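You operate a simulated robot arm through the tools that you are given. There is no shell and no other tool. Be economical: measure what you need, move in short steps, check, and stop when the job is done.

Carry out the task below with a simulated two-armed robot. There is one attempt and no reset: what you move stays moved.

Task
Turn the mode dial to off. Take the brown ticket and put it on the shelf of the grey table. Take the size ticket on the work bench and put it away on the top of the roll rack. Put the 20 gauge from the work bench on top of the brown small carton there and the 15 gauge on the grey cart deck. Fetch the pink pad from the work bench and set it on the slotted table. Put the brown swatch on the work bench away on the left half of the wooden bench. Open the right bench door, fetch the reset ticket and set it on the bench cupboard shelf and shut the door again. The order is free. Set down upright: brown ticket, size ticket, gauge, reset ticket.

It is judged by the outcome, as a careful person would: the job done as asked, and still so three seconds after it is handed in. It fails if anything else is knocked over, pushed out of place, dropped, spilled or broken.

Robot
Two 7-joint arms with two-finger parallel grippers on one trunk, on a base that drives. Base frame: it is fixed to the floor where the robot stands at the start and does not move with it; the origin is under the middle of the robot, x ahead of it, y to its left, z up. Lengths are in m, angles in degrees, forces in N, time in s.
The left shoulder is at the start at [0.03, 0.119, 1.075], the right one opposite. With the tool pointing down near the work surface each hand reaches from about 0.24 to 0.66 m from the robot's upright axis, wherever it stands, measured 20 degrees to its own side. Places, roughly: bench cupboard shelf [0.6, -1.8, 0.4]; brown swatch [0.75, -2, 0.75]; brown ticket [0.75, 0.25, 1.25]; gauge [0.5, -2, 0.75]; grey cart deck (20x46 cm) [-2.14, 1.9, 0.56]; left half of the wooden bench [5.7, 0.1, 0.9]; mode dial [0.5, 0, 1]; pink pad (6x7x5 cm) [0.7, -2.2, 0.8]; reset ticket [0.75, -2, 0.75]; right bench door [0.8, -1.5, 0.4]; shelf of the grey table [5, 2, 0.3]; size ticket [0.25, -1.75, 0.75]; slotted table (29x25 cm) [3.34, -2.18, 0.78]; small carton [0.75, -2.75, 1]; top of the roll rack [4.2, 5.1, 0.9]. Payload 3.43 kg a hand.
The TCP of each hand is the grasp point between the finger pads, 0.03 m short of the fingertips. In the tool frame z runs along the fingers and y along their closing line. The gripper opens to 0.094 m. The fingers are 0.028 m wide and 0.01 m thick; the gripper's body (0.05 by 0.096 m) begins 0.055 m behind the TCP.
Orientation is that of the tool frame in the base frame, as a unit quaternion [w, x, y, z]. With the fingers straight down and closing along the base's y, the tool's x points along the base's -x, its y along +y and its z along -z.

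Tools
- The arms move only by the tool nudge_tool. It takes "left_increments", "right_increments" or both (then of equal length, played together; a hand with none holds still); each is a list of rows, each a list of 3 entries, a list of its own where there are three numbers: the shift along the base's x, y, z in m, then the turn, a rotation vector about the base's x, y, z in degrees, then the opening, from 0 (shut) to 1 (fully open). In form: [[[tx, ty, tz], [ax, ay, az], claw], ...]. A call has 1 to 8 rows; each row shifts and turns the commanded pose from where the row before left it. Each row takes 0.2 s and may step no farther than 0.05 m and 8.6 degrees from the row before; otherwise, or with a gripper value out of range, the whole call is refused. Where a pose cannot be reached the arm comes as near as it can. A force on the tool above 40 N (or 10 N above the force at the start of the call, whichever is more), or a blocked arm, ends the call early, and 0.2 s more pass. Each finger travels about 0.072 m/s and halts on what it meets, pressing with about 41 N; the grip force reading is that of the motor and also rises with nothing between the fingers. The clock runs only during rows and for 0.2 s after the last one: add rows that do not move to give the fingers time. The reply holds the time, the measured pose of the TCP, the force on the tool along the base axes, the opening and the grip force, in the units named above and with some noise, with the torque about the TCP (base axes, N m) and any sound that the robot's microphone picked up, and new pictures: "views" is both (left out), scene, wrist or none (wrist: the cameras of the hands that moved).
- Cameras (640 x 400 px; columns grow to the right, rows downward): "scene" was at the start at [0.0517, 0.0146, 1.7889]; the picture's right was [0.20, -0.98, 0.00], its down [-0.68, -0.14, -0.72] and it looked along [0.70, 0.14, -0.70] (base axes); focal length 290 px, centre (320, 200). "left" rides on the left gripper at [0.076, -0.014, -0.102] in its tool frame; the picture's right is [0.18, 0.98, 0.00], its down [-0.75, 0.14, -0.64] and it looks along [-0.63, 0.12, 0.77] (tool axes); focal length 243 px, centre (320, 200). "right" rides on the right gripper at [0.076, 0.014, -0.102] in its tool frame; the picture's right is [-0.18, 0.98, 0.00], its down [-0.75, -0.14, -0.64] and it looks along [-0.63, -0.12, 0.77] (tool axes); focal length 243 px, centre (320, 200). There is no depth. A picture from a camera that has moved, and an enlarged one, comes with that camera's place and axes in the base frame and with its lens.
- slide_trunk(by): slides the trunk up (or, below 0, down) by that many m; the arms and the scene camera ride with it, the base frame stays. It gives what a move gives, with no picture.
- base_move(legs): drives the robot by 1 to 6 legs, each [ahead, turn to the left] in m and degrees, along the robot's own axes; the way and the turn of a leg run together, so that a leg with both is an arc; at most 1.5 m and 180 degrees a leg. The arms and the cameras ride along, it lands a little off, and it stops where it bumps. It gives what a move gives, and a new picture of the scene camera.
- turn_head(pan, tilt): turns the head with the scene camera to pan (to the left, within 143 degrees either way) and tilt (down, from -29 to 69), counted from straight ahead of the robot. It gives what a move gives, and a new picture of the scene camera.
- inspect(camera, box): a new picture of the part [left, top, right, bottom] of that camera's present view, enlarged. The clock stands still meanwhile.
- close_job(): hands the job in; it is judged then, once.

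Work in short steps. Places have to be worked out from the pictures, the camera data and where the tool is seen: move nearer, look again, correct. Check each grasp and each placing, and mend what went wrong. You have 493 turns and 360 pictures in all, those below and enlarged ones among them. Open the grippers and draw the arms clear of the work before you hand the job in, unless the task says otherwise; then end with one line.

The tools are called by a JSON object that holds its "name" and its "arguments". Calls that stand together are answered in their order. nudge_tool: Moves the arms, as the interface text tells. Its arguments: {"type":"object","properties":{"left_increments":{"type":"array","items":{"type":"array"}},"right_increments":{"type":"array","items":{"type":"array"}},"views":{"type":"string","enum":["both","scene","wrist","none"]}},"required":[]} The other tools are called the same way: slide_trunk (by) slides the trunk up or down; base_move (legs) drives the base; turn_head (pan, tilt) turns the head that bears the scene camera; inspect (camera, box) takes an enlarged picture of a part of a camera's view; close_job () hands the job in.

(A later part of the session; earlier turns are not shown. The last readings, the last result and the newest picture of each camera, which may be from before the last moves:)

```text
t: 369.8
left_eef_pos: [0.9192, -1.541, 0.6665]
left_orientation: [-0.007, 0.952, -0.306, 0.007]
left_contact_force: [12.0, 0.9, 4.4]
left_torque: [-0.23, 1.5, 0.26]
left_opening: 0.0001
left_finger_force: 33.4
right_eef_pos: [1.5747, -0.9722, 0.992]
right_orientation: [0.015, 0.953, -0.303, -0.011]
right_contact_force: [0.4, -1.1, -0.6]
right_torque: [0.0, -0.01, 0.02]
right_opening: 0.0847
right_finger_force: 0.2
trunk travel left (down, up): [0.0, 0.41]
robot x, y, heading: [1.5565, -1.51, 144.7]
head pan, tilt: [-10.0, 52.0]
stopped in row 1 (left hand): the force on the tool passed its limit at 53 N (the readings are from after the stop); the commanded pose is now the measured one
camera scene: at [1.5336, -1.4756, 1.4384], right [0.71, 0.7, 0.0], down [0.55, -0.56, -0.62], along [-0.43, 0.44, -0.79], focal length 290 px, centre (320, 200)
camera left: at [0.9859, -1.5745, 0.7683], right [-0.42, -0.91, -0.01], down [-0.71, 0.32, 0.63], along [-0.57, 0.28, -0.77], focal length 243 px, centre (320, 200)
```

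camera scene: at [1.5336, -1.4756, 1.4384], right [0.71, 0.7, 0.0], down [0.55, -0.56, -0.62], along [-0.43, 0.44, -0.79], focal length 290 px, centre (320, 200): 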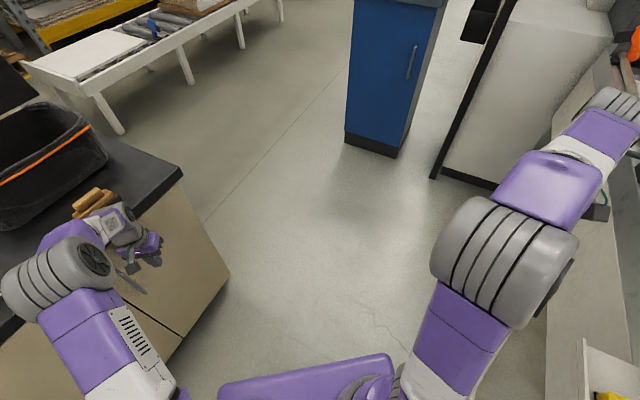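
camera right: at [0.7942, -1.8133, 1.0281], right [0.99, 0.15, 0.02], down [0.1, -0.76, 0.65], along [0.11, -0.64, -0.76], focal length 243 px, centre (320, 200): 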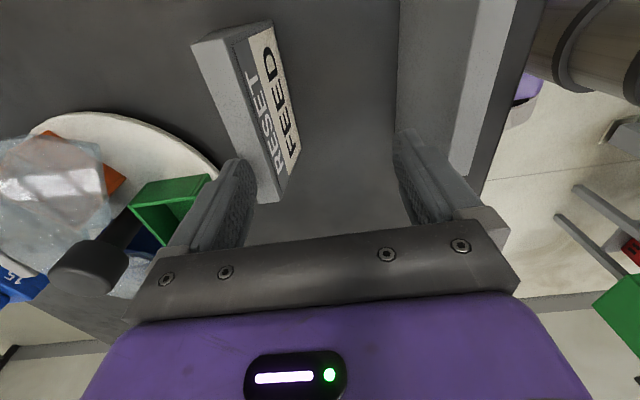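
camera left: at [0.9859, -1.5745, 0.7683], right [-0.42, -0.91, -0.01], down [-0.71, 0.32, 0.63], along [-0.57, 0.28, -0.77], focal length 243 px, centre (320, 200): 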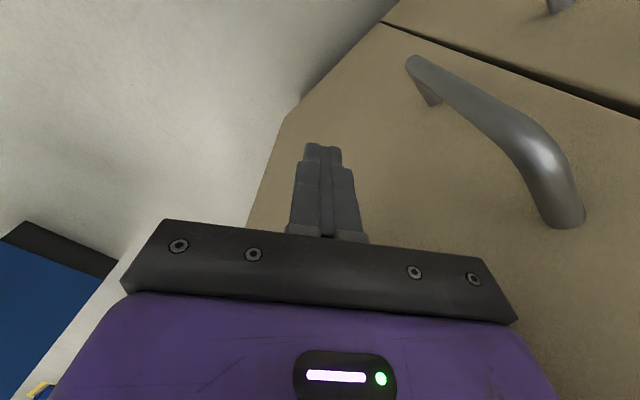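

The palm met the bench-top edge, not the door. I'll back off, lower 0.16 m and push with the fingers below the overhang.

{"name": "nudge_tool", "arguments": {"left_increments": [[[0.03, 0.005, 0], [0, 0, 0], 0], [[0, 0, -0.045], [0, 0, 0], 0], [[0, 0, -0.045], [0, 0, 0], 0], [[0, 0, -0.045], [0, 0, 0], 0], [[0, 0, -0.035], [0, 0, 0], 0], [[-0.025, -0.015, 0], [0, 0, 0], 0], [[-0.02, -0.01, 0], [0, 0, 0], 0], [[-0.015, -0.005, 0], [0, 0, 0], 0]], "views": "both"}}

```text
t: 371.3
left_eef_pos: [0.9239, -1.5511, 0.4935]
left_orientation: [-0.008, 0.953, -0.304, 0.014]
left_contact_force: [10.3, 0.4, 4.4]
left_torque: [-0.22, 1.19, 0.18]
left_opening: 0.0
left_finger_force: 32.9
right_eef_pos: [1.5738, -0.9723, 0.9922]
right_orientation: [0.014, 0.953, -0.303, -0.01]
right_contact_force: [0.2, 0.2, -0.3]
right_torque: [0.02, -0.02, 0.01]
right_opening: 0.0845
right_finger_force: 0.1
trunk travel left (down, up): [0.0, 0.41]
robot x, y, heading: [1.5599, -1.5081, 144.8]
head pan, tilt: [-10.0, 52.0]
stopped in row 7 (left hand): the force on the tool passed its limit at 58 N (the readings are from after the stop); the commanded pose is now the measured one
camera scene: at [1.5322, -1.4753, 1.4383], right [0.71, 0.7, 0.0], down [0.56, -0.56, -0.62], along [-0.43, 0.44, -0.79], focal length 290 px, centre (320, 200)
camera left: at [0.9892, -1.584, 0.5964], right [-0.42, -0.91, -0.02], down [-0.72, 0.32, 0.62], along [-0.56, 0.28, -0.78], focal length 243 px, centre (320, 200)
```

scene: 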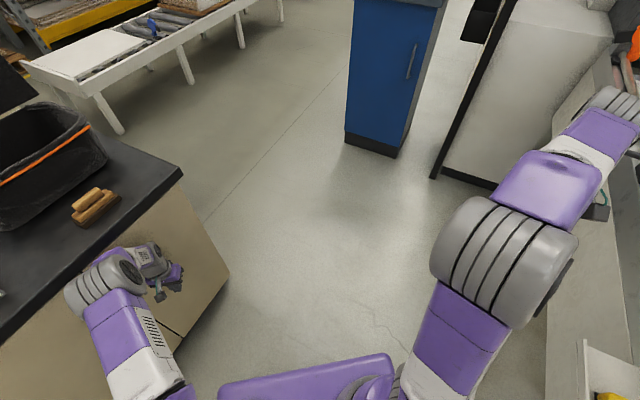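
left: 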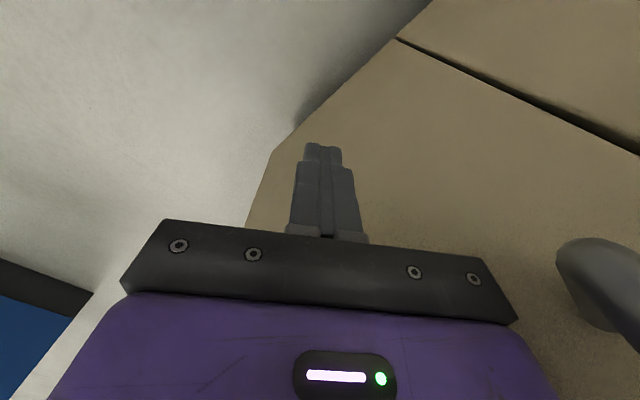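

I'll back the hand off and look squarely at the door.

{"name": "nudge_tool", "arguments": {"left_increments": [[[0.04, 0.01, 0], [0, 0, 0], 0], [[0.045, 0.01, 0], [0, 0, 0], 0], [[0.045, 0.0, 0.01], [0, 0, 0], 0], [[0.045, 0.0, 0.02], [0, 0, 0], 0.2], [[0.03, 0.0, 0.03], [0, 0, 0], 0.2]], "views": "none"}}

{"name": "turn_head", "arguments": {"pan": 35, "tilt": 45}}

{"name": "inspect", "arguments": {"camera": "left", "box": [160, 0, 640, 230]}}

```text
t: 372.5
left_eef_pos: [1.1262, -1.5317, 0.5544]
left_orientation: [-0.009, 0.953, -0.303, 0.012]
left_contact_force: [0.5, -0.4, 0.4]
left_torque: [0.0, 0.01, 0.0]
left_opening: 0.0186
left_finger_force: 0.0
right_eef_pos: [1.5739, -0.973, 0.9923]
right_orientation: [0.014, 0.953, -0.303, -0.011]
right_contact_force: [0.5, 0.1, -0.4]
right_torque: [0.02, 0.0, 0.0]
right_opening: 0.0848
right_finger_force: 0.0
trunk travel left (down, up): [0.0, 0.41]
robot x, y, heading: [1.5566, -1.5076, 144.8]
head pan, tilt: [-10.0, 52.0]
```

```text
t: 373.6
left_eef_pos: [1.1262, -1.5325, 0.5544]
left_orientation: [-0.009, 0.952, -0.305, 0.012]
left_contact_force: [-0.3, -0.3, -0.1]
left_torque: [0.0, -0.01, 0.01]
left_opening: 0.0188
left_finger_force: 0.1
right_eef_pos: [1.5732, -0.9731, 0.9922]
right_orientation: [0.014, 0.953, -0.303, -0.01]
right_contact_force: [-1.2, 0.8, 0.0]
right_torque: [-0.02, 0.01, -0.02]
right_opening: 0.0848
right_finger_force: 0.1
trunk travel left (down, up): [0.0, 0.41]
robot x, y, heading: [1.5595, -1.5081, 144.8]
head pan, tilt: [35.0, 45.0]
camera scene: at [1.5035, -1.5285, 1.4478], right [0.0, 1.0, 0.0], down [0.71, 0.0, -0.71], along [-0.71, 0.0, -0.71], focal length 290 px, centre (320, 200)
```

scene: 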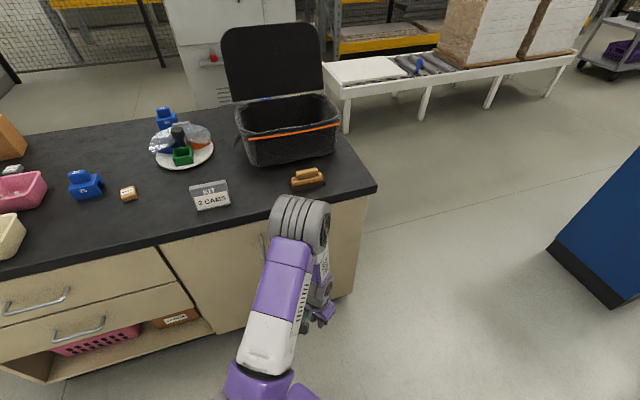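

```text
1.33 times, centred on (400, 115) of left
camera zoom: at [1.1921, -1.5643, 0.6565], right [-0.42, -0.91, -0.02], down [-0.71, 0.32, 0.62], along [-0.56, 0.28, -0.78], focal length 324 px, centre (213, 313)
```

zoom: 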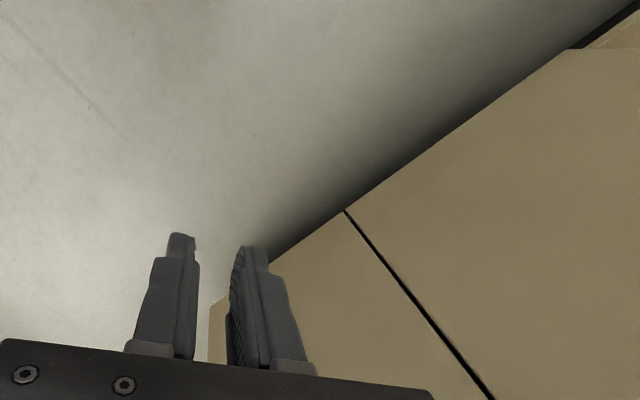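

Doors are flush – closed. Now raise the trunk and try to fold the right arm back to a normal posture.

{"name": "slide_trunk", "arguments": {"by": 0.31}}

{"name": "nudge_tool", "arguments": {"right_increments": [[[-0.03, 0.02, 0.02], [0, 0, 0], 0.5], [[-0.04, 0.01, 0.02], [0, 0, 0], 0.5], [[-0.04, 0.0, 0.02], [0, 0, 0], 0.5], [[-0.045, -0.01, 0.01], [0, 0, 0], 0.5], [[-0.045, -0.01, 0.0], [0, 0, 0], 0.5], [[-0.04, -0.02, 0.0], [0, 0, 0], 0.5], [[-0.03, -0.03, 0.0], [0, 0, 0], 0.5], [[-0.02, -0.03, 0.0], [0, 0, 0], 0.5]], "left_increments": [[[0.02, -0.01, 0.03], [0, 0, 0], 0.5], [[0.02, -0.01, 0.04], [0, 0, 0], 0.5], [[0.02, -0.01, 0.04], [0, 0, 0], 0.5], [[0.01, -0.01, 0.04], [0, 0, 0], 0.5], [[0.0, -0.01, 0.04], [0, 0, 0], 0.5], [[0.0, 0, 0.04], [0, 0, 0], 0.5], [[0, 0, 0.04], [0, 0, 0], 0.5], [[0, 0, 0.04], [0, 0, 0], 0.5]], "views": "none"}}

{"name": "turn_head", "arguments": {"pan": 0, "tilt": 40}}

```text
t: 376.7
left_eef_pos: [1.1256, -1.532, 0.8637]
left_orientation: [-0.009, 0.953, -0.303, 0.012]
left_contact_force: [0.1, 0.2, -0.7]
left_torque: [0.01, 0.02, -0.03]
left_opening: 0.0187
left_finger_force: 0.1
right_eef_pos: [1.5743, -0.9733, 1.3019]
right_orientation: [0.013, 0.953, -0.302, -0.01]
right_contact_force: [-0.2, 0.5, -0.3]
right_torque: [0.01, -0.01, 0.01]
right_opening: 0.085
right_finger_force: 0.0
trunk travel left (down, up): [-0.31, 0.1]
robot x, y, heading: [1.5582, -1.5107, 145.0]
head pan, tilt: [35.0, 45.0]
```

```text
t: 378.5
left_eef_pos: [1.1956, -1.5823, 1.1746]
left_orientation: [-0.009, 0.953, -0.303, 0.014]
left_contact_force: [0.1, -0.6, 0.5]
left_torque: [0.02, -0.04, 0.01]
left_opening: 0.0471
left_finger_force: 0.2
right_eef_pos: [1.3119, -1.1045, 1.3826]
right_orientation: [0.014, 0.953, -0.303, -0.011]
right_contact_force: [0.8, -0.2, 0.0]
right_torque: [0.02, -0.02, -0.01]
right_opening: 0.0472
right_finger_force: 0.1
right hand out of reach, approached as far as the arm can: row 1, 2, 3, 4, 5
trunk travel left (down, up): [-0.31, 0.1]
robot x, y, heading: [1.5604, -1.508, 145.0]
head pan, tilt: [35.0, 45.0]
```

```text
t: 379.5
left_eef_pos: [1.1952, -1.5821, 1.174]
left_orientation: [-0.009, 0.953, -0.304, 0.012]
left_contact_force: [0.1, 0.0, -0.2]
left_torque: [0.02, -0.01, 0.01]
left_opening: 0.047
left_finger_force: 0.0
right_eef_pos: [1.312, -1.1024, 1.384]
right_orientation: [0.014, 0.953, -0.302, -0.011]
right_contact_force: [-0.3, 0.2, -1.5]
right_torque: [0.07, -0.02, 0.01]
right_opening: 0.047
right_finger_force: 0.1
trunk travel left (down, up): [-0.31, 0.1]
robot x, y, heading: [1.5555, -1.5092, 144.9]
head pan, tilt: [0.0, 40.0]
camera scene: at [1.5153, -1.48, 1.7651], right [0.58, 0.82, 0.0], down [0.53, -0.37, -0.77], along [-0.63, 0.44, -0.64], focal length 290 px, centre (320, 200)
```

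scene: 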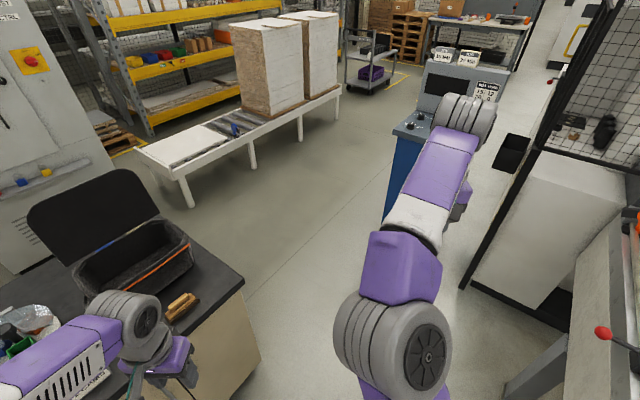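

Arms look normal again. Driving around the north of the bench to its west side.

{"name": "base_move", "arguments": {"legs": [[0, -12], [0.9, 0], [0, 53], [0.95, 0]]}}

```text
t: 391.9
left_eef_pos: [-0.2192, -1.2377, 1.1736]
left_orientation: [-0.013, 0.999, 0.051, 0.009]
left_contact_force: [-0.1, -0.1, -0.2]
left_torque: [0.0, -0.03, 0.01]
left_opening: 0.0471
left_finger_force: 0.0
right_eef_pos: [-0.4473, -0.8001, 1.3828]
right_orientation: [0.016, 0.999, 0.052, -0.006]
right_contact_force: [0.1, 0.3, -1.0]
right_torque: [0.01, 0.0, -0.01]
right_opening: 0.047
right_finger_force: 0.0
trunk travel left (down, up): [-0.31, 0.1]
robot x, y, heading: [0.0024, -0.9461, -173.7]
head pan, tilt: [0.0, 40.0]
camera scene: at [-0.0473, -0.9515, 1.7651], right [-0.11, 0.99, 0.0], down [0.64, 0.07, -0.77], along [-0.76, -0.08, -0.64], focal length 290 px, centre (320, 200)
```

scene: 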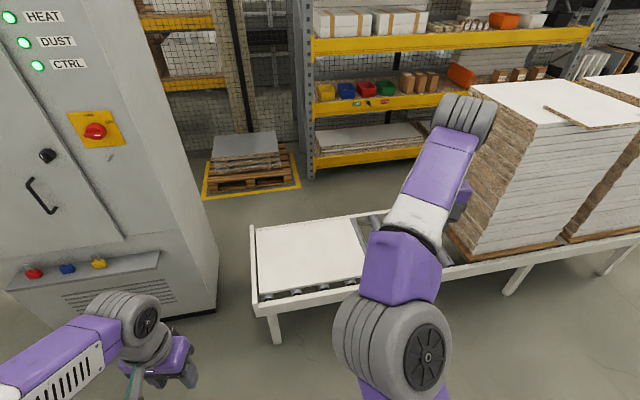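

Clear so far. I'll raise the left hand and continue into the gap west of the bench.

{"name": "nudge_tool", "arguments": {"left_increments": [[[0, 0, 0.045], [0, 0, 0], 0.5], [[0, 0, 0.045], [0, 0, 0], 0.5], [[0, 0, 0.045], [0, 0, 0], 0.5], [[0, 0, 0.045], [0, 0, 0], 0.5], [[0, 0, 0.04], [0, 0, 0], 0.5]], "views": "none"}}

{"name": "base_move", "arguments": {"legs": [[0, 55], [0.6, 0], [0, 40], [0.55, 0], [0, 97]]}}

{"name": "turn_head", "arguments": {"pan": 0, "tilt": 52}}

```text
t: 393.1
left_eef_pos: [-0.2198, -1.2364, 1.3947]
left_orientation: [-0.013, 0.999, 0.051, 0.009]
left_contact_force: [-0.1, -0.1, -0.2]
left_torque: [0.02, 0.0, -0.01]
left_opening: 0.0471
left_finger_force: 0.0
right_eef_pos: [-0.4475, -0.8007, 1.3839]
right_orientation: [0.017, 0.998, 0.053, -0.005]
right_contact_force: [-1.3, -0.5, -0.6]
right_torque: [-0.01, 0.03, -0.03]
right_opening: 0.0474
right_finger_force: 0.1
trunk travel left (down, up): [-0.31, 0.1]
robot x, y, heading: [0.0042, -0.9478, -173.7]
head pan, tilt: [0.0, 40.0]
```

```text
t: 407.7
left_eef_pos: [-0.0173, -1.6703, 1.3942]
left_orientation: [-0.007, -0.157, 0.987, -0.014]
left_contact_force: [0.0, -0.6, 0.1]
left_torque: [-0.01, 0.01, -0.03]
left_opening: 0.0469
left_finger_force: 0.1
right_eef_pos: [0.2971, -2.0468, 1.3823]
right_orientation: [0.003, -0.159, 0.987, 0.018]
right_contact_force: [-0.8, 0.2, -0.1]
right_torque: [-0.01, 0.01, -0.03]
right_opening: 0.0472
right_finger_force: 0.0
trunk travel left (down, up): [-0.31, 0.1]
robot x, y, heading: [-0.1756, -2.0027, 18.2]
head pan, tilt: [0.0, 40.0]
camera scene: at [-0.1223, -1.988, 1.7651], right [0.31, -0.95, 0.0], down [-0.61, -0.2, -0.77], along [0.73, 0.24, -0.64], focal length 290 px, centre (320, 200)
```

scene: 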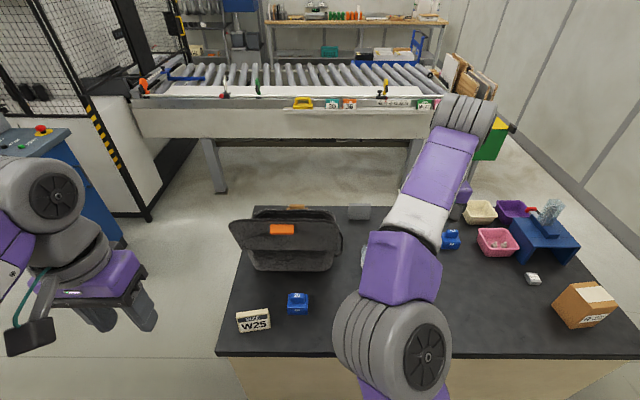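

```text
t: 408.4
left_eef_pos: [-0.0169, -1.6704, 1.3942]
left_orientation: [-0.007, -0.158, 0.987, -0.014]
left_contact_force: [-0.2, -0.3, 0.3]
left_torque: [0.0, 0.0, 0.02]
left_opening: 0.0471
left_finger_force: 0.1
right_eef_pos: [0.2977, -2.0479, 1.3826]
right_orientation: [0.004, -0.16, 0.987, 0.017]
right_contact_force: [0.6, -0.4, -0.5]
right_torque: [0.04, 0.02, 0.0]
right_opening: 0.0471
right_finger_force: 0.1
trunk travel left (down, up): [-0.31, 0.1]
robot x, y, heading: [-0.1761, -2.0058, 18.3]
head pan, tilt: [0.0, 52.0]
camera scene: at [-0.1316, -1.9912, 1.7483], right [0.31, -0.95, 0.0], down [-0.75, -0.25, -0.62], along [0.58, 0.19, -0.79], focal length 290 px, centre (320, 200)
```

scene: 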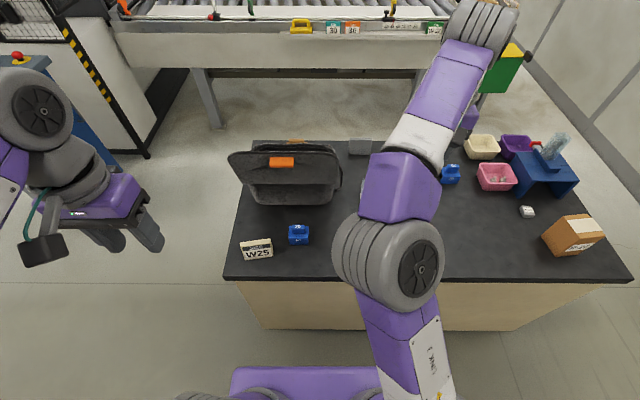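

I'll zoom on the size ticket and gauge, and the carton.

{"name": "inspect", "arguments": {"camera": "scene", "box": [220, 200, 360, 290]}}

{"name": "inspect", "arguments": {"camera": "scene", "box": [460, 120, 640, 290]}}

```text
4.44 times, centred on (290, 245) of scene
camera zoom: at [-0.1316, -1.9912, 1.7483], right [0.31, -0.95, 0.0], down [-0.75, -0.25, -0.62], along [0.58, 0.19, -0.79], focal length 1289 px, centre (453, 0)
```

zoom: 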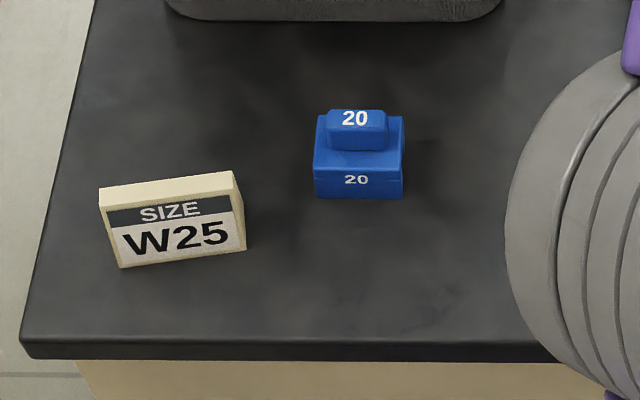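

```text
2.35 times, centred on (550, 205) of scene
camera zoom: at [-0.1316, -1.9912, 1.7483], right [0.31, -0.95, 0.0], down [-0.75, -0.25, -0.62], along [0.58, 0.19, -0.79], focal length 683 px, centre (-221, 188)
```

zoom: 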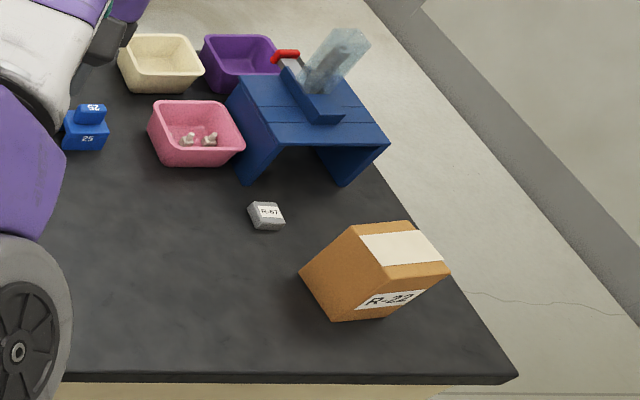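

Positions: 20 gauge ≈(0.367,-1.747), size ticket ≈(0.255,-1.64), carton ≈(0.64,-2.665). I'll move 0.1 m closer and bring the left hand over the 20 gauge.

{"name": "base_move", "arguments": {"legs": [[0.1, 0]]}}

{"name": "nudge_tool", "arguments": {"left_increments": [[[0.04, -0.015, 0], [0, 0, 0], 0.9], [[0.04, -0.015, 0], [0, 0, 0], 0.9], [[0.04, -0.015, -0.02], [0, 0, 0], 0.9], [[0.04, -0.015, -0.02], [0, 0, 0], 0.9], [[0.04, -0.015, -0.02], [0, 0, 0], 0.9], [[0.04, -0.015, -0.02], [0, 0, 0], 0.9], [[0.035, -0.012, -0.02], [0, 0, 0], 0.9], [[0.01, -0.004, -0.04], [0, 0, 0], 0.9]], "views": "both"}}

```text
t: 409.6
left_eef_pos: [0.0771, -1.6391, 1.3947]
left_orientation: [-0.008, -0.158, 0.987, -0.014]
left_contact_force: [0.5, 0.7, 0.1]
left_torque: [0.0, 0.0, 0.01]
left_opening: 0.0469
left_finger_force: 0.1
right_eef_pos: [0.392, -2.0154, 1.3832]
right_orientation: [0.004, -0.159, 0.987, 0.017]
right_contact_force: [-0.3, -0.3, -0.1]
right_torque: [-0.02, 0.07, 0.02]
right_opening: 0.0473
right_finger_force: 0.1
trunk travel left (down, up): [-0.31, 0.1]
robot x, y, heading: [-0.0809, -1.9689, 18.4]
head pan, tilt: [0.0, 52.0]
camera scene: at [-0.0373, -1.9599, 1.7483], right [0.32, -0.95, 0.0], down [-0.75, -0.25, -0.62], along [0.58, 0.19, -0.79], focal length 290 px, centre (320, 200)
```

scene: 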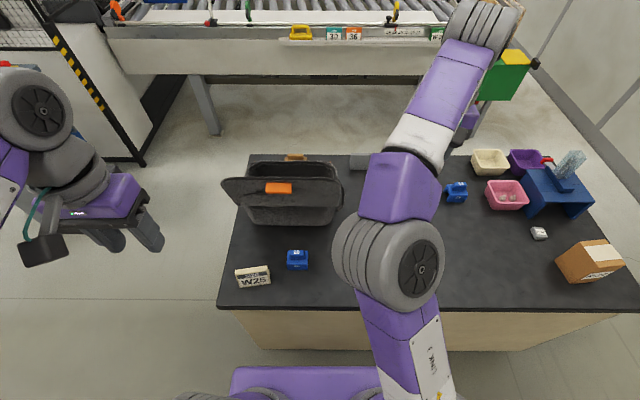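

```text
t: 411.4
left_eef_pos: [0.3631, -1.7419, 1.2544]
left_orientation: [-0.007, -0.159, 0.987, -0.013]
left_contact_force: [0.4, 0.3, 0.2]
left_torque: [-0.02, 0.0, 0.03]
left_opening: 0.0846
left_finger_force: 0.1
right_eef_pos: [0.3928, -2.0146, 1.3836]
right_orientation: [0.004, -0.159, 0.987, 0.017]
right_contact_force: [-1.0, -0.1, -0.1]
right_torque: [0.02, -0.01, -0.02]
right_opening: 0.0472
right_finger_force: 0.0
trunk travel left (down, up): [-0.31, 0.1]
robot x, y, heading: [-0.0818, -1.9712, 18.5]
head pan, tilt: [0.0, 52.0]
camera scene: at [-0.0373, -1.9595, 1.7483], right [0.32, -0.95, 0.0], down [-0.75, -0.25, -0.62], along [0.58, 0.19, -0.79], focal length 290 px, centre (320, 200)
camera left: at [0.2949, -1.7768, 1.357], right [-0.48, 0.88, -0.02], down [0.68, 0.39, 0.62], along [0.56, 0.29, -0.78], focal length 243 px, centre (320, 200)
```

scene: 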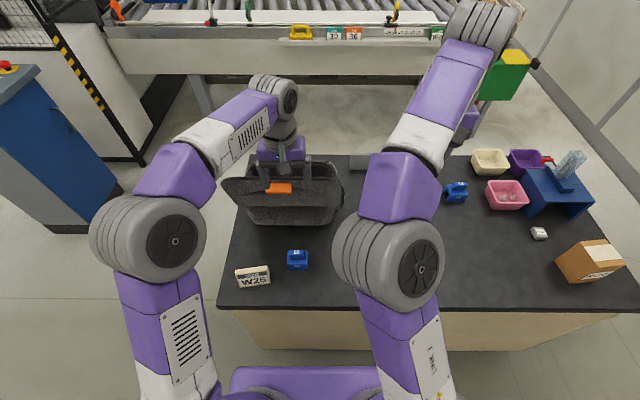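
left: 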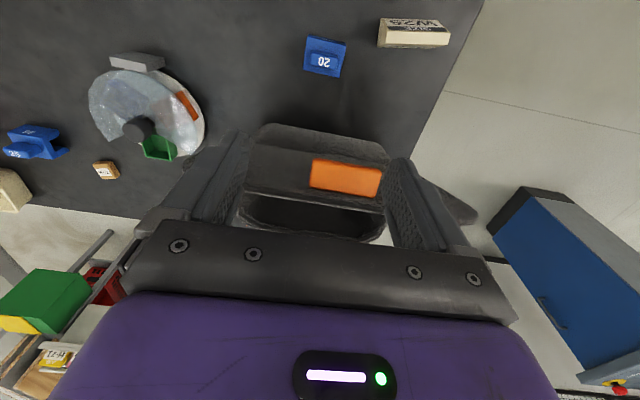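

Aligned over the gauge (0.365,-1.740). Descending for a closer look.

{"name": "nudge_tool", "arguments": {"left_increments": [[[0, 0, -0.045], [0, 0, 0], 0.9], [[0, 0, -0.045], [0, 0, 0], 0.9], [[0, 0, -0.045], [0, 0, 0], 0.9], [[0, 0, -0.045], [0, 0, 0], 0.9], [[0, 0, -0.045], [0, 0, 0], 0.9], [[0, 0, -0.045], [0, 0, 0], 0.9]], "views": "wrist"}}

```text
t: 412.4
left_eef_pos: [0.3639, -1.7419, 1.1]
left_orientation: [0.0, -0.159, 0.987, -0.013]
left_contact_force: [-5.1, -1.5, 9.5]
left_torque: [0.28, -0.72, 0.15]
left_opening: 0.0846
left_finger_force: 0.1
right_eef_pos: [0.3909, -2.0159, 1.3836]
right_orientation: [0.003, -0.16, 0.987, 0.017]
right_contact_force: [-0.3, -0.7, 0.5]
right_torque: [0.0, -0.03, -0.01]
right_opening: 0.0471
right_finger_force: 0.2
trunk travel left (down, up): [-0.31, 0.1]
robot x, y, heading: [-0.0849, -1.9697, 18.4]
head pan, tilt: [0.0, 52.0]
stopped in row 4 (left hand): the force on the tool passed its limit at 62 N (the readings are from after the stop); the commanded pose is now the measured one
camera left: at [0.2941, -1.7757, 1.201], right [-0.48, 0.88, -0.03], down [0.67, 0.39, 0.63], along [0.56, 0.29, -0.77], focal length 243 px, centre (320, 200)
```

left: 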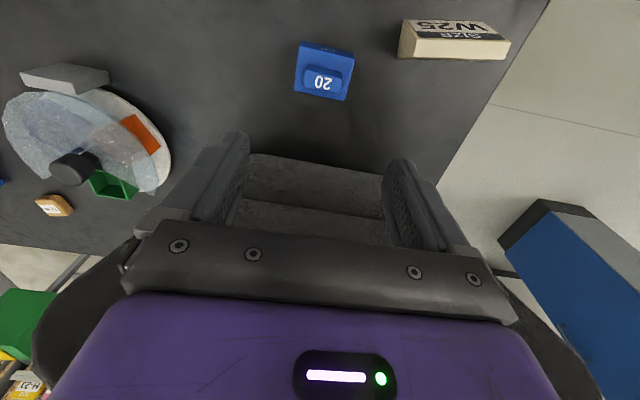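

The hand hit the bin's lid, which leans this way. I'll go straight back up and check the lid.

{"name": "nudge_tool", "arguments": {"left_increments": [[[0, 0, 0.03], [0, 0, 0], 0.9], [[-0.01, 0, 0.045], [0, 0, 0], 0.9], [[-0.03, 0, 0.03], [0, 0, 0], 0.9], [[-0.04, 0, 0.02], [0, 0, 0], 0.9], [[-0.045, 0, 0.0], [0, 0, 0], 0.9]], "views": "both"}}

```text
t: 413.6
left_eef_pos: [0.2369, -1.7415, 1.222]
left_orientation: [-0.002, -0.158, 0.987, -0.014]
left_contact_force: [-0.2, 0.7, -0.3]
left_torque: [0.01, 0.0, 0.04]
left_opening: 0.0847
left_finger_force: 0.0
right_eef_pos: [0.3894, -2.0153, 1.3837]
right_orientation: [0.003, -0.159, 0.987, 0.018]
right_contact_force: [-0.9, 0.4, 0.2]
right_torque: [-0.02, 0.0, 0.01]
right_opening: 0.0473
right_finger_force: 0.1
trunk travel left (down, up): [-0.31, 0.1]
robot x, y, heading: [-0.0786, -1.9717, 18.1]
head pan, tilt: [0.0, 52.0]
camera scene: at [-0.0394, -1.9596, 1.7483], right [0.32, -0.95, 0.0], down [-0.75, -0.25, -0.62], along [0.59, 0.19, -0.79], focal length 290 px, centre (320, 200)
camera left: at [0.1678, -1.776, 1.3246], right [-0.48, 0.88, -0.02], down [0.67, 0.39, 0.63], along [0.56, 0.29, -0.77], focal length 243 px, centre (320, 200)
```

scene: 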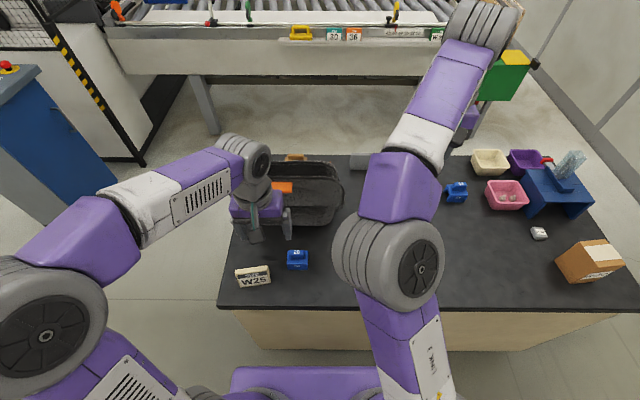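
left: 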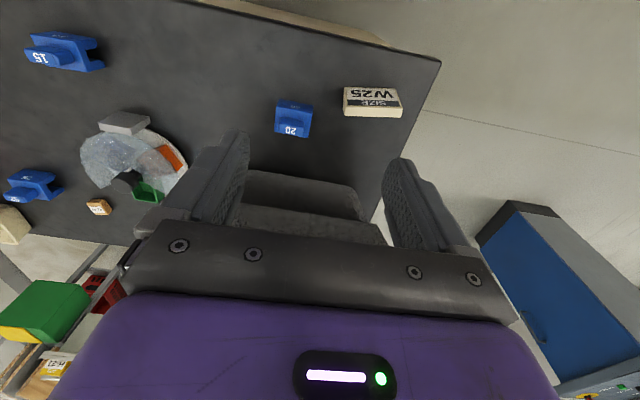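

Let me pull the hand back further and compare the bin's appearance.

{"name": "nudge_tool", "arguments": {"left_increments": [[[-0.045, 0.01, 0.01], [0, 0, 0], 0.9], [[-0.045, 0.02, 0.01], [0, 0, 0], 0.9], [[-0.03, 0.03, 0.01], [0, 0, 0], 0.9]], "views": "none"}}

{"name": "inspect", "arguments": {"camera": "scene", "box": [200, 130, 370, 310]}}

```text
refused: row 2 steps farther than a row can; nothing moved
```

```text
2.22 times, centred on (285, 220) of scene
camera zoom: at [-0.0394, -1.9596, 1.7483], right [0.32, -0.95, 0.0], down [-0.75, -0.25, -0.62], along [0.59, 0.19, -0.79], focal length 645 px, centre (398, 156)
```

zoom: 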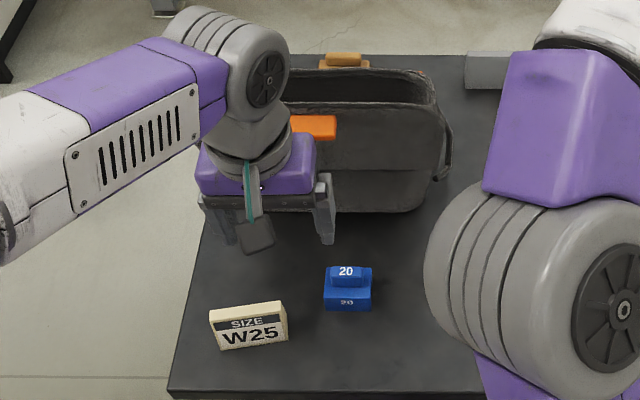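

Retracting with smaller steps.

{"name": "nudge_tool", "arguments": {"left_increments": [[[-0.04, 0.01, 0.01], [0, 0, 0], 0.9], [[-0.04, 0.015, 0.01], [0, 0, 0], 0.9], [[-0.03, 0.03, 0.01], [0, 0, 0], 0.9], [[-0.02, 0.03, 0.01], [0, 0, 0], 0.9]], "views": "none"}}

{"name": "inspect", "arguments": {"camera": "scene", "box": [200, 130, 370, 310]}}

```text
t: 414.6
left_eef_pos: [0.1069, -1.6558, 1.263]
left_orientation: [-0.001, -0.158, 0.987, -0.014]
left_contact_force: [0.1, -0.3, -0.4]
left_torque: [0.0, -0.03, 0.02]
left_opening: 0.0848
left_finger_force: 0.1
right_eef_pos: [0.3913, -2.016, 1.3834]
right_orientation: [0.003, -0.159, 0.987, 0.017]
right_contact_force: [-0.1, -0.7, -0.1]
right_torque: [-0.01, -0.01, 0.03]
right_opening: 0.0471
right_finger_force: 0.0
trunk travel left (down, up): [-0.31, 0.1]
robot x, y, heading: [-0.0791, -1.975, 18.5]
head pan, tilt: [0.0, 52.0]
```

```text
2.22 times, centred on (285, 220) of scene
camera zoom: at [-0.0384, -1.9594, 1.7483], right [0.32, -0.95, 0.0], down [-0.75, -0.25, -0.62], along [0.58, 0.19, -0.79], focal length 645 px, centre (398, 156)
```

zoom: 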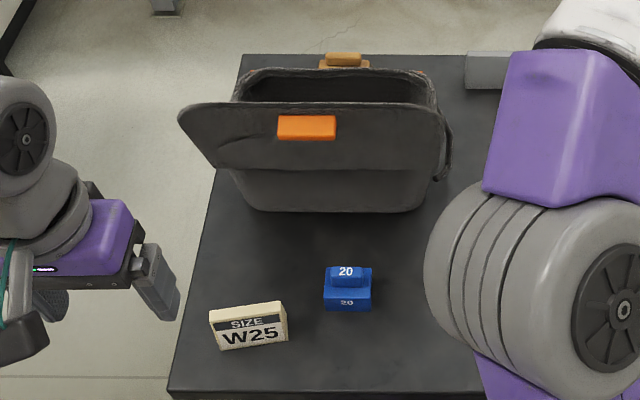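

The lid is unchanged (rigid, just leaning my way). I'll approach the gauge with the hand pitched ~43° from the west side instead.

{"name": "nudge_tool", "arguments": {"left_increments": [[[0.02, -0.02, -0.02], [2.67, -8.07, 0], 0.9], [[0.02, -0.02, -0.03], [2.67, -8.07, 0], 0.9], [[0.02, -0.02, -0.03], [2.67, -8.07, 0], 0.9], [[0.02, -0.02, -0.03], [2.67, -8.07, 0], 0.9], [[0.02, -0.02, -0.03], [2.67, -8.07, 0], 0.9], [[0.02, -0.015, -0.035], [0, 0, 0], 0.9], [[0.01, 0, -0.045], [0, 0, 0], 0.9]], "views": "both"}}

```text
t: 416.1
left_eef_pos: [0.2805, -1.7701, 1.0625]
left_orientation: [0.356, -0.144, 0.922, 0.046]
left_contact_force: [0.9, 0.3, 0.1]
left_torque: [0.01, -0.02, 0.01]
left_opening: 0.0847
left_finger_force: 0.1
left hand out of reach, approached as far as the arm can: row 4, 5
right_eef_pos: [0.3923, -2.0142, 1.3809]
right_orientation: [0.002, -0.159, 0.987, 0.017]
right_contact_force: [0.1, -0.5, -0.1]
right_torque: [0.0, 0.04, 0.0]
right_opening: 0.0471
right_finger_force: 0.1
trunk travel left (down, up): [-0.31, 0.1]
robot x, y, heading: [-0.0803, -1.971, 18.4]
head pan, tilt: [0.0, 52.0]
camera scene: at [-0.0353, -1.9585, 1.7482], right [0.32, -0.95, 0.0], down [-0.75, -0.25, -0.61], along [0.58, 0.19, -0.79], focal length 290 px, centre (320, 200)
camera left: at [0.1629, -1.819, 1.0868], right [-0.42, 0.9, -0.14], down [0.08, 0.19, 0.98], along [0.9, 0.4, -0.15], focal length 243 px, centre (320, 200)
```

scene: 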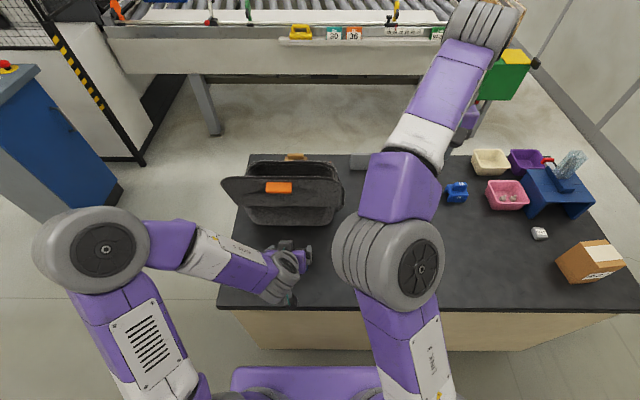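
left: 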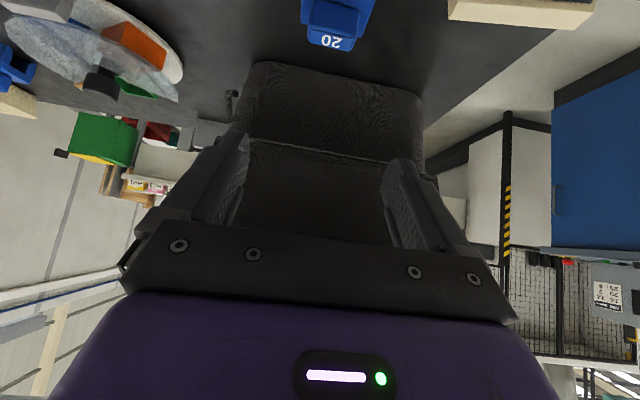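

Gauge knob at ≈(0.367,-1.742). Approaching diagonally.

{"name": "nudge_tool", "arguments": {"left_increments": [[[0.02, 0.007, -0.04], [0, 0, 0], 0.95], [[0.02, 0.007, -0.04], [0, 0, 0], 0.95], [[0.018, 0.006, -0.04], [0, 0, 0], 0.95], [[0.012, 0.004, -0.03], [0, 0, 0], 0.95]], "views": "both"}}

```text
t: 417.1
left_eef_pos: [0.3472, -1.7445, 0.9115]
left_orientation: [0.355, -0.143, 0.923, 0.045]
left_contact_force: [-0.1, 0.3, -0.1]
left_torque: [0.0, 0.0, 0.01]
left_opening: 0.0892
left_finger_force: 0.1
right_eef_pos: [0.3924, -2.0154, 1.3824]
right_orientation: [0.003, -0.159, 0.987, 0.017]
right_contact_force: [0.4, -0.4, -0.2]
right_torque: [0.01, -0.02, -0.03]
right_opening: 0.047
right_finger_force: 0.0
trunk travel left (down, up): [-0.31, 0.1]
robot x, y, heading: [-0.0838, -1.9704, 18.7]
head pan, tilt: [0.0, 52.0]
camera scene: at [-0.0368, -1.9593, 1.7483], right [0.32, -0.95, 0.0], down [-0.75, -0.25, -0.62], along [0.58, 0.19, -0.79], focal length 290 px, centre (320, 200)
camera left: at [0.2311, -1.7944, 0.9361], right [-0.42, 0.9, -0.14], down [0.08, 0.19, 0.98], along [0.9, 0.4, -0.15], focal length 243 px, centre (320, 200)
```

scene: 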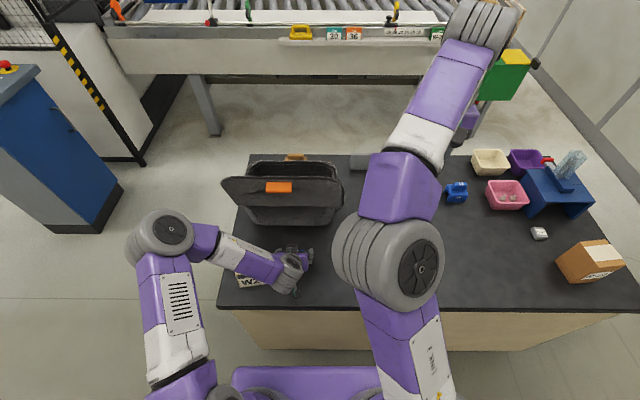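
left: 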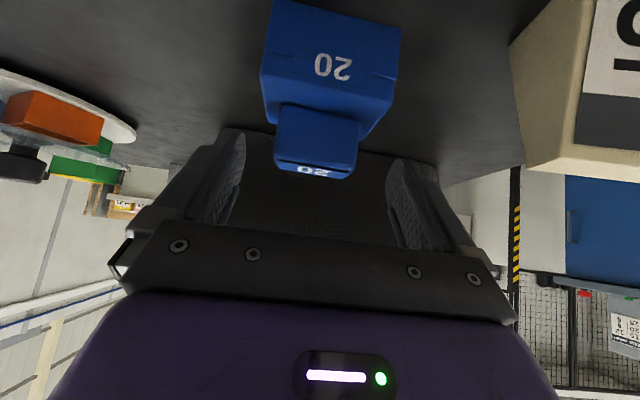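

Knob centred; knob spans z≈0.87–0.90 above the wider base. I'll settle TCP at z≈0.897 and close on the knob.

{"name": "nudge_tool", "arguments": {"left_increments": [[[0.012, 0.004, -0.013], [0, 0, 0], 0.9], [[0, 0, 0], [0, 0, 0], 0.5], [[0, 0, 0], [0, 0, 0], 0.1], [[0, 0, 0], [0, 0, 0], 0.1]], "views": "wrist"}}

```text
t: 418.1
left_eef_pos: [0.3588, -1.7412, 0.8995]
left_orientation: [0.355, -0.144, 0.922, 0.045]
left_contact_force: [-0.8, 0.1, 0.6]
left_torque: [0.01, -0.01, 0.01]
left_opening: 0.0513
left_finger_force: 40.7
right_eef_pos: [0.3916, -2.0153, 1.3827]
right_orientation: [0.004, -0.159, 0.987, 0.018]
right_contact_force: [0.2, 0.7, -0.2]
right_torque: [0.01, 0.01, 0.02]
right_opening: 0.0468
right_finger_force: 0.0
trunk travel left (down, up): [-0.31, 0.1]
robot x, y, heading: [-0.0817, -1.9741, 18.5]
head pan, tilt: [0.0, 52.0]
camera left: at [0.2426, -1.7905, 0.9235], right [-0.42, 0.9, -0.14], down [0.08, 0.19, 0.98], along [0.9, 0.4, -0.15], focal length 243 px, centre (320, 200)
```

left: 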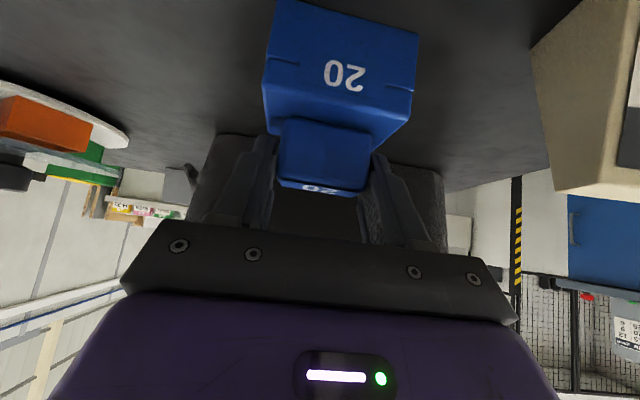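

Gripped at 51 mm on the knob. Lifting up and back.

{"name": "nudge_tool", "arguments": {"left_increments": [[[0, 0, 0.02], [0, 0, 0], 0.1], [[-0.01, -0.003, 0.035], [0, 0, 0], 0.1], [[-0.02, -0.006, 0.04], [0, 0, 0], 0.1], [[-0.025, -0.008, 0.04], [0, 0, 0], 0.1], [[-0.025, -0.008, 0.04], [0, 0, 0], 0.1], [[-0.025, -0.008, 0.04], [0, 0, 0], 0.1]], "views": "both"}}

```text
t: 419.6
left_eef_pos: [0.2561, -1.776, 1.1171]
left_orientation: [0.355, -0.143, 0.923, 0.045]
left_contact_force: [0.3, -0.5, -1.7]
left_torque: [0.0, 0.0, -0.02]
left_opening: 0.0515
left_finger_force: 41.1
left hand out of reach, approached as far as the arm can: row 6
right_eef_pos: [0.3907, -2.0178, 1.3836]
right_orientation: [0.004, -0.159, 0.987, 0.019]
right_contact_force: [-0.3, -0.1, 0.1]
right_torque: [0.03, -0.02, 0.0]
right_opening: 0.0468
right_finger_force: 0.1
trunk travel left (down, up): [-0.31, 0.1]
robot x, y, heading: [-0.0819, -1.9723, 18.4]
head pan, tilt: [0.0, 52.0]
camera scene: at [-0.0395, -1.9619, 1.7484], right [0.32, -0.95, 0.0], down [-0.75, -0.25, -0.62], along [0.59, 0.2, -0.79], focal length 290 px, centre (320, 200)
camera left: at [0.1392, -1.8253, 1.1415], right [-0.42, 0.9, -0.14], down [0.08, 0.19, 0.98], along [0.9, 0.4, -0.15], focal length 243 px, centre (320, 200)
```

scene: 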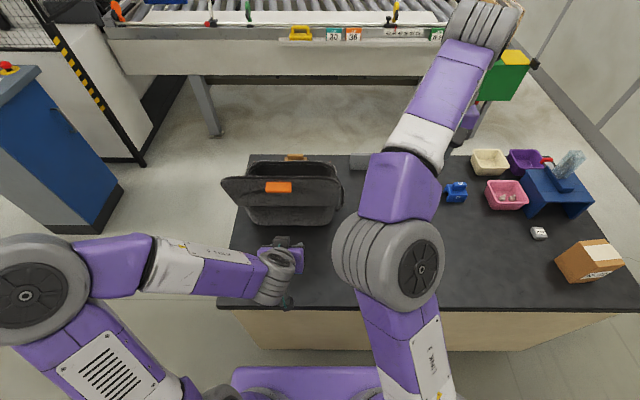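
left: 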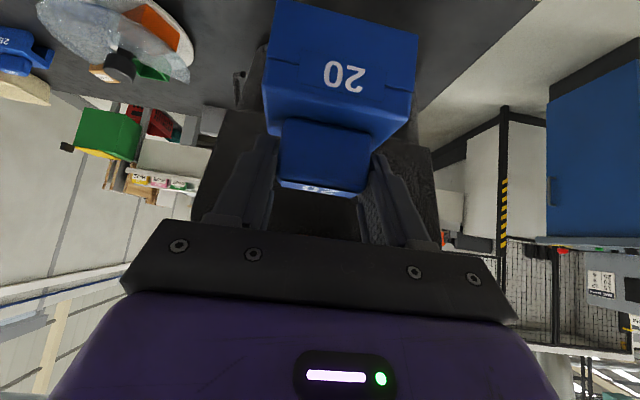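

The 20 gauge is held. Now the right hand goes over the 15 gauge at ≈(0.418,-2.113).

{"name": "nudge_tool", "arguments": {"right_increments": [[[0.005, -0.03, -0.03], [0, 0, 0], 0.9], [[0.01, -0.03, -0.03], [0, 0, 0], 0.95], [[0.01, -0.03, -0.03], [0, 0, 0], 0.95], [[0, 0, -0.045], [0, 0, 0], 0.95], [[0, 0, -0.045], [0, 0, 0], 0.95], [[0, 0, -0.045], [0, 0, 0], 0.95]], "views": "both"}}

```text
t: 420.9
left_eef_pos: [0.2572, -1.7749, 1.1174]
left_orientation: [0.355, -0.144, 0.923, 0.046]
left_contact_force: [0.0, 0.7, -1.5]
left_torque: [-0.02, 0.0, -0.01]
left_opening: 0.0519
left_finger_force: 41.3
right_eef_pos: [0.4165, -2.1069, 1.1805]
right_orientation: [0.004, -0.159, 0.987, 0.017]
right_contact_force: [0.0, -0.7, 0.3]
right_torque: [-0.01, -0.02, 0.0]
right_opening: 0.0893
right_finger_force: 0.0
right hand out of reach, approached as far as the arm can: row 6
trunk travel left (down, up): [-0.31, 0.1]
robot x, y, heading: [-0.082, -1.9711, 18.3]
head pan, tilt: [0.0, 52.0]
camera scene: at [-0.0376, -1.9605, 1.7483], right [0.32, -0.95, 0.0], down [-0.75, -0.25, -0.62], along [0.58, 0.19, -0.79], focal length 290 px, centre (320, 200)
camera right: at [0.3386, -2.1211, 1.2833], right [-0.13, 0.99, 0.03], down [0.76, 0.08, 0.65], along [0.64, 0.11, -0.76], focal length 243 px, centre (320, 200)
```

scene: 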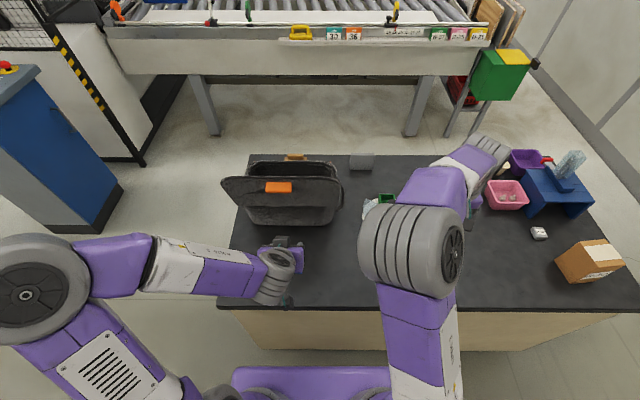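
right: 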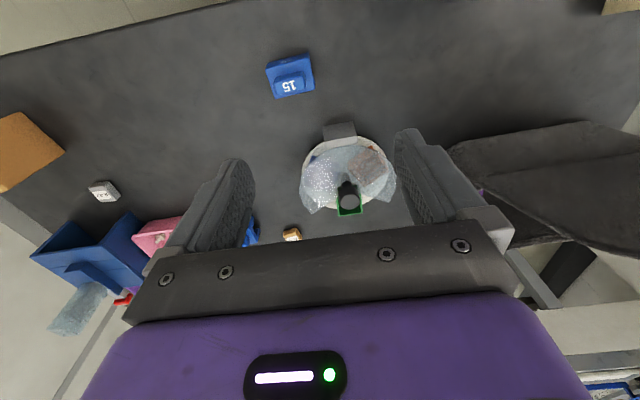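

15 gauge knob is at ≈(0.443,-2.137), aligned with the fingers. Moving over and down.

{"name": "nudge_tool", "arguments": {"right_increments": [[[0.014, -0.015, -0.03], [0, 0, 0], 0.9], [[0.013, -0.015, -0.035], [0, 0, 0], 0.9], [[0, 0, -0.045], [0, 0, 0], 0.9], [[0, 0, -0.045], [0, 0, 0], 0.9], [[0, 0, -0.045], [0, 0, 0], 0.9], [[0, 0, -0.03], [0, 0, 0], 0.9]], "views": "wrist"}}

```text
t: 422.4
left_eef_pos: [0.2576, -1.7749, 1.1175]
left_orientation: [0.355, -0.145, 0.922, 0.046]
left_contact_force: [0.4, 0.2, -1.5]
left_torque: [0.04, -0.03, 0.01]
left_opening: 0.0517
left_finger_force: 40.6
right_eef_pos: [0.4179, -2.0973, 1.1699]
right_orientation: [0.007, -0.161, 0.987, 0.017]
right_contact_force: [0.9, 0.0, 0.6]
right_torque: [0.05, 0.0, -0.04]
right_opening: 0.0844
right_finger_force: 0.0
right hand out of reach, approached as far as the arm can: row 1, 2, 3, 4, 5, 6
trunk travel left (down, up): [-0.31, 0.1]
robot x, y, heading: [-0.0808, -1.9738, 18.4]
head pan, tilt: [0.0, 52.0]
camera right: at [0.3396, -2.1124, 1.2716], right [-0.14, 0.99, 0.04], down [0.75, 0.08, 0.65], along [0.64, 0.12, -0.76], focal length 243 px, centre (320, 200)
```

right: 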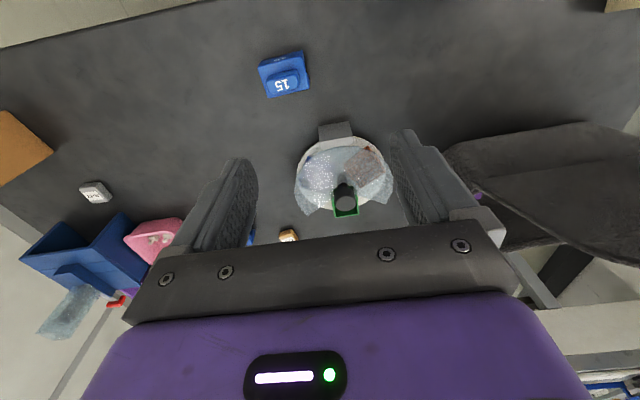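

The right arm is stuck in its folded-in elbow posture. I'll try to unwind it in free space: raise it and turn the hand -64° and see how the elbow moves.

{"name": "nudge_tool", "arguments": {"right_increments": [[[0, 0, 0.04], [0, 0, -8], 0.5], [[0, 0, 0.04], [0, 0, -8], 0.5], [[0, 0, 0.04], [0, 0, -8], 0.5], [[0, -0.01, 0.04], [0, 0, -8], 0.5], [[0, -0.02, 0.03], [0, 0, -8], 0.5], [[0, -0.03, 0.02], [0, 0, -8], 0.5], [[0, -0.03, 0.02], [0, 0, -8], 0.5], [[0, -0.03, 0.02], [0, 0, -8], 0.5]], "views": "scene"}}

```text
t: 424.1
left_eef_pos: [0.2575, -1.7737, 1.117]
left_orientation: [0.355, -0.143, 0.923, 0.045]
left_contact_force: [0.2, 0.3, -1.0]
left_torque: [-0.01, 0.0, 0.04]
left_opening: 0.0514
left_finger_force: 40.6
right_eef_pos: [0.3167, -2.2118, 1.3809]
right_orientation: [0.013, 0.387, 0.922, 0.013]
right_contact_force: [-0.3, -0.4, 0.2]
right_torque: [0.04, 0.03, -0.02]
right_opening: 0.047
right_finger_force: 0.0
right hand out of reach, approached as far as the arm can: row 5, 6, 7, 8
trunk travel left (down, up): [-0.31, 0.1]
robot x, y, heading: [-0.0823, -1.9726, 18.1]
head pan, tilt: [0.0, 52.0]
camera scene: at [-0.0381, -1.9602, 1.7483], right [0.32, -0.95, 0.0], down [-0.75, -0.25, -0.62], along [0.58, 0.19, -0.79], focal length 290 px, centre (320, 200)
```

scene: 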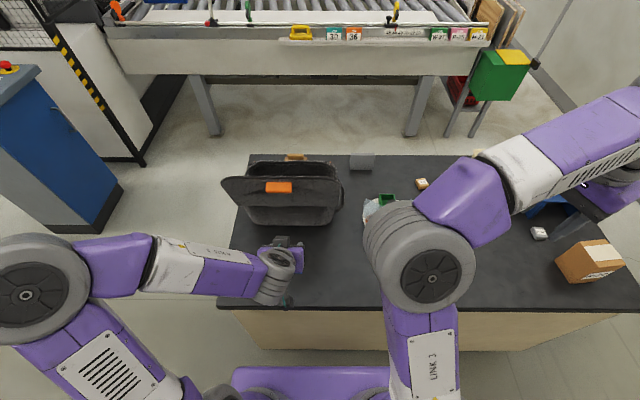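

The elbow is still inboard. I'll bring the hand back beside the body on the right so that the elbow trails behind, then forward again.

{"name": "nudge_tool", "arguments": {"right_increments": [[[-0.03, -0.03, -0.02], [0, 0, 4], 0.5], [[-0.03, -0.03, -0.02], [0, 0, 4], 0.5], [[-0.03, -0.03, -0.02], [0, 0, 4], 0.5], [[-0.03, -0.03, -0.02], [0, 0, 4], 0.5], [[-0.03, -0.03, -0.02], [0, 0, 4], 0.5], [[-0.03, -0.03, -0.02], [0, 0, 4], 0.5], [[-0.02, -0.03, -0.02], [0, 0, 4], 0.5]], "views": "none"}}

{"name": "turn_head", "arguments": {"pan": -45, "tilt": 55}}

```text
t: 425.8
left_eef_pos: [0.2589, -1.7743, 1.1173]
left_orientation: [0.354, -0.143, 0.923, 0.046]
left_contact_force: [0.8, -0.4, -1.4]
left_torque: [-0.01, 0.02, -0.01]
left_opening: 0.0513
left_finger_force: 40.4
right_eef_pos: [0.1173, -2.4238, 1.2416]
right_orientation: [0.008, 0.153, 0.988, 0.015]
right_contact_force: [0.4, -0.1, -1.1]
right_torque: [0.03, 0.02, -0.01]
right_opening: 0.0469
right_finger_force: 0.0
trunk travel left (down, up): [-0.31, 0.1]
robot x, y, heading: [-0.0813, -1.9746, 18.6]
head pan, tilt: [0.0, 52.0]
```

```text
t: 426.9
left_eef_pos: [0.2573, -1.7742, 1.1175]
left_orientation: [0.355, -0.143, 0.923, 0.045]
left_contact_force: [0.0, 0.0, -1.2]
left_torque: [-0.01, 0.01, 0.0]
left_opening: 0.0514
left_finger_force: 41.0
right_eef_pos: [0.1206, -2.4221, 1.2426]
right_orientation: [0.008, 0.154, 0.988, 0.016]
right_contact_force: [-0.1, -0.5, -0.1]
right_torque: [0.01, 0.02, 0.0]
right_opening: 0.047
right_finger_force: 0.1
trunk travel left (down, up): [-0.31, 0.1]
robot x, y, heading: [-0.0835, -1.9712, 18.4]
head pan, tilt: [-45.0, 55.0]
camera scene: at [-0.044, -2.0156, 1.7444], right [-0.45, -0.89, 0.0], down [-0.73, 0.37, -0.57], along [0.51, -0.26, -0.82], focal length 290 px, centre (320, 200)
```

scene: 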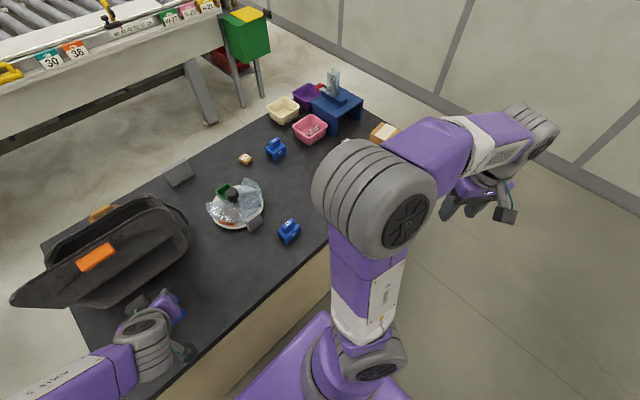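

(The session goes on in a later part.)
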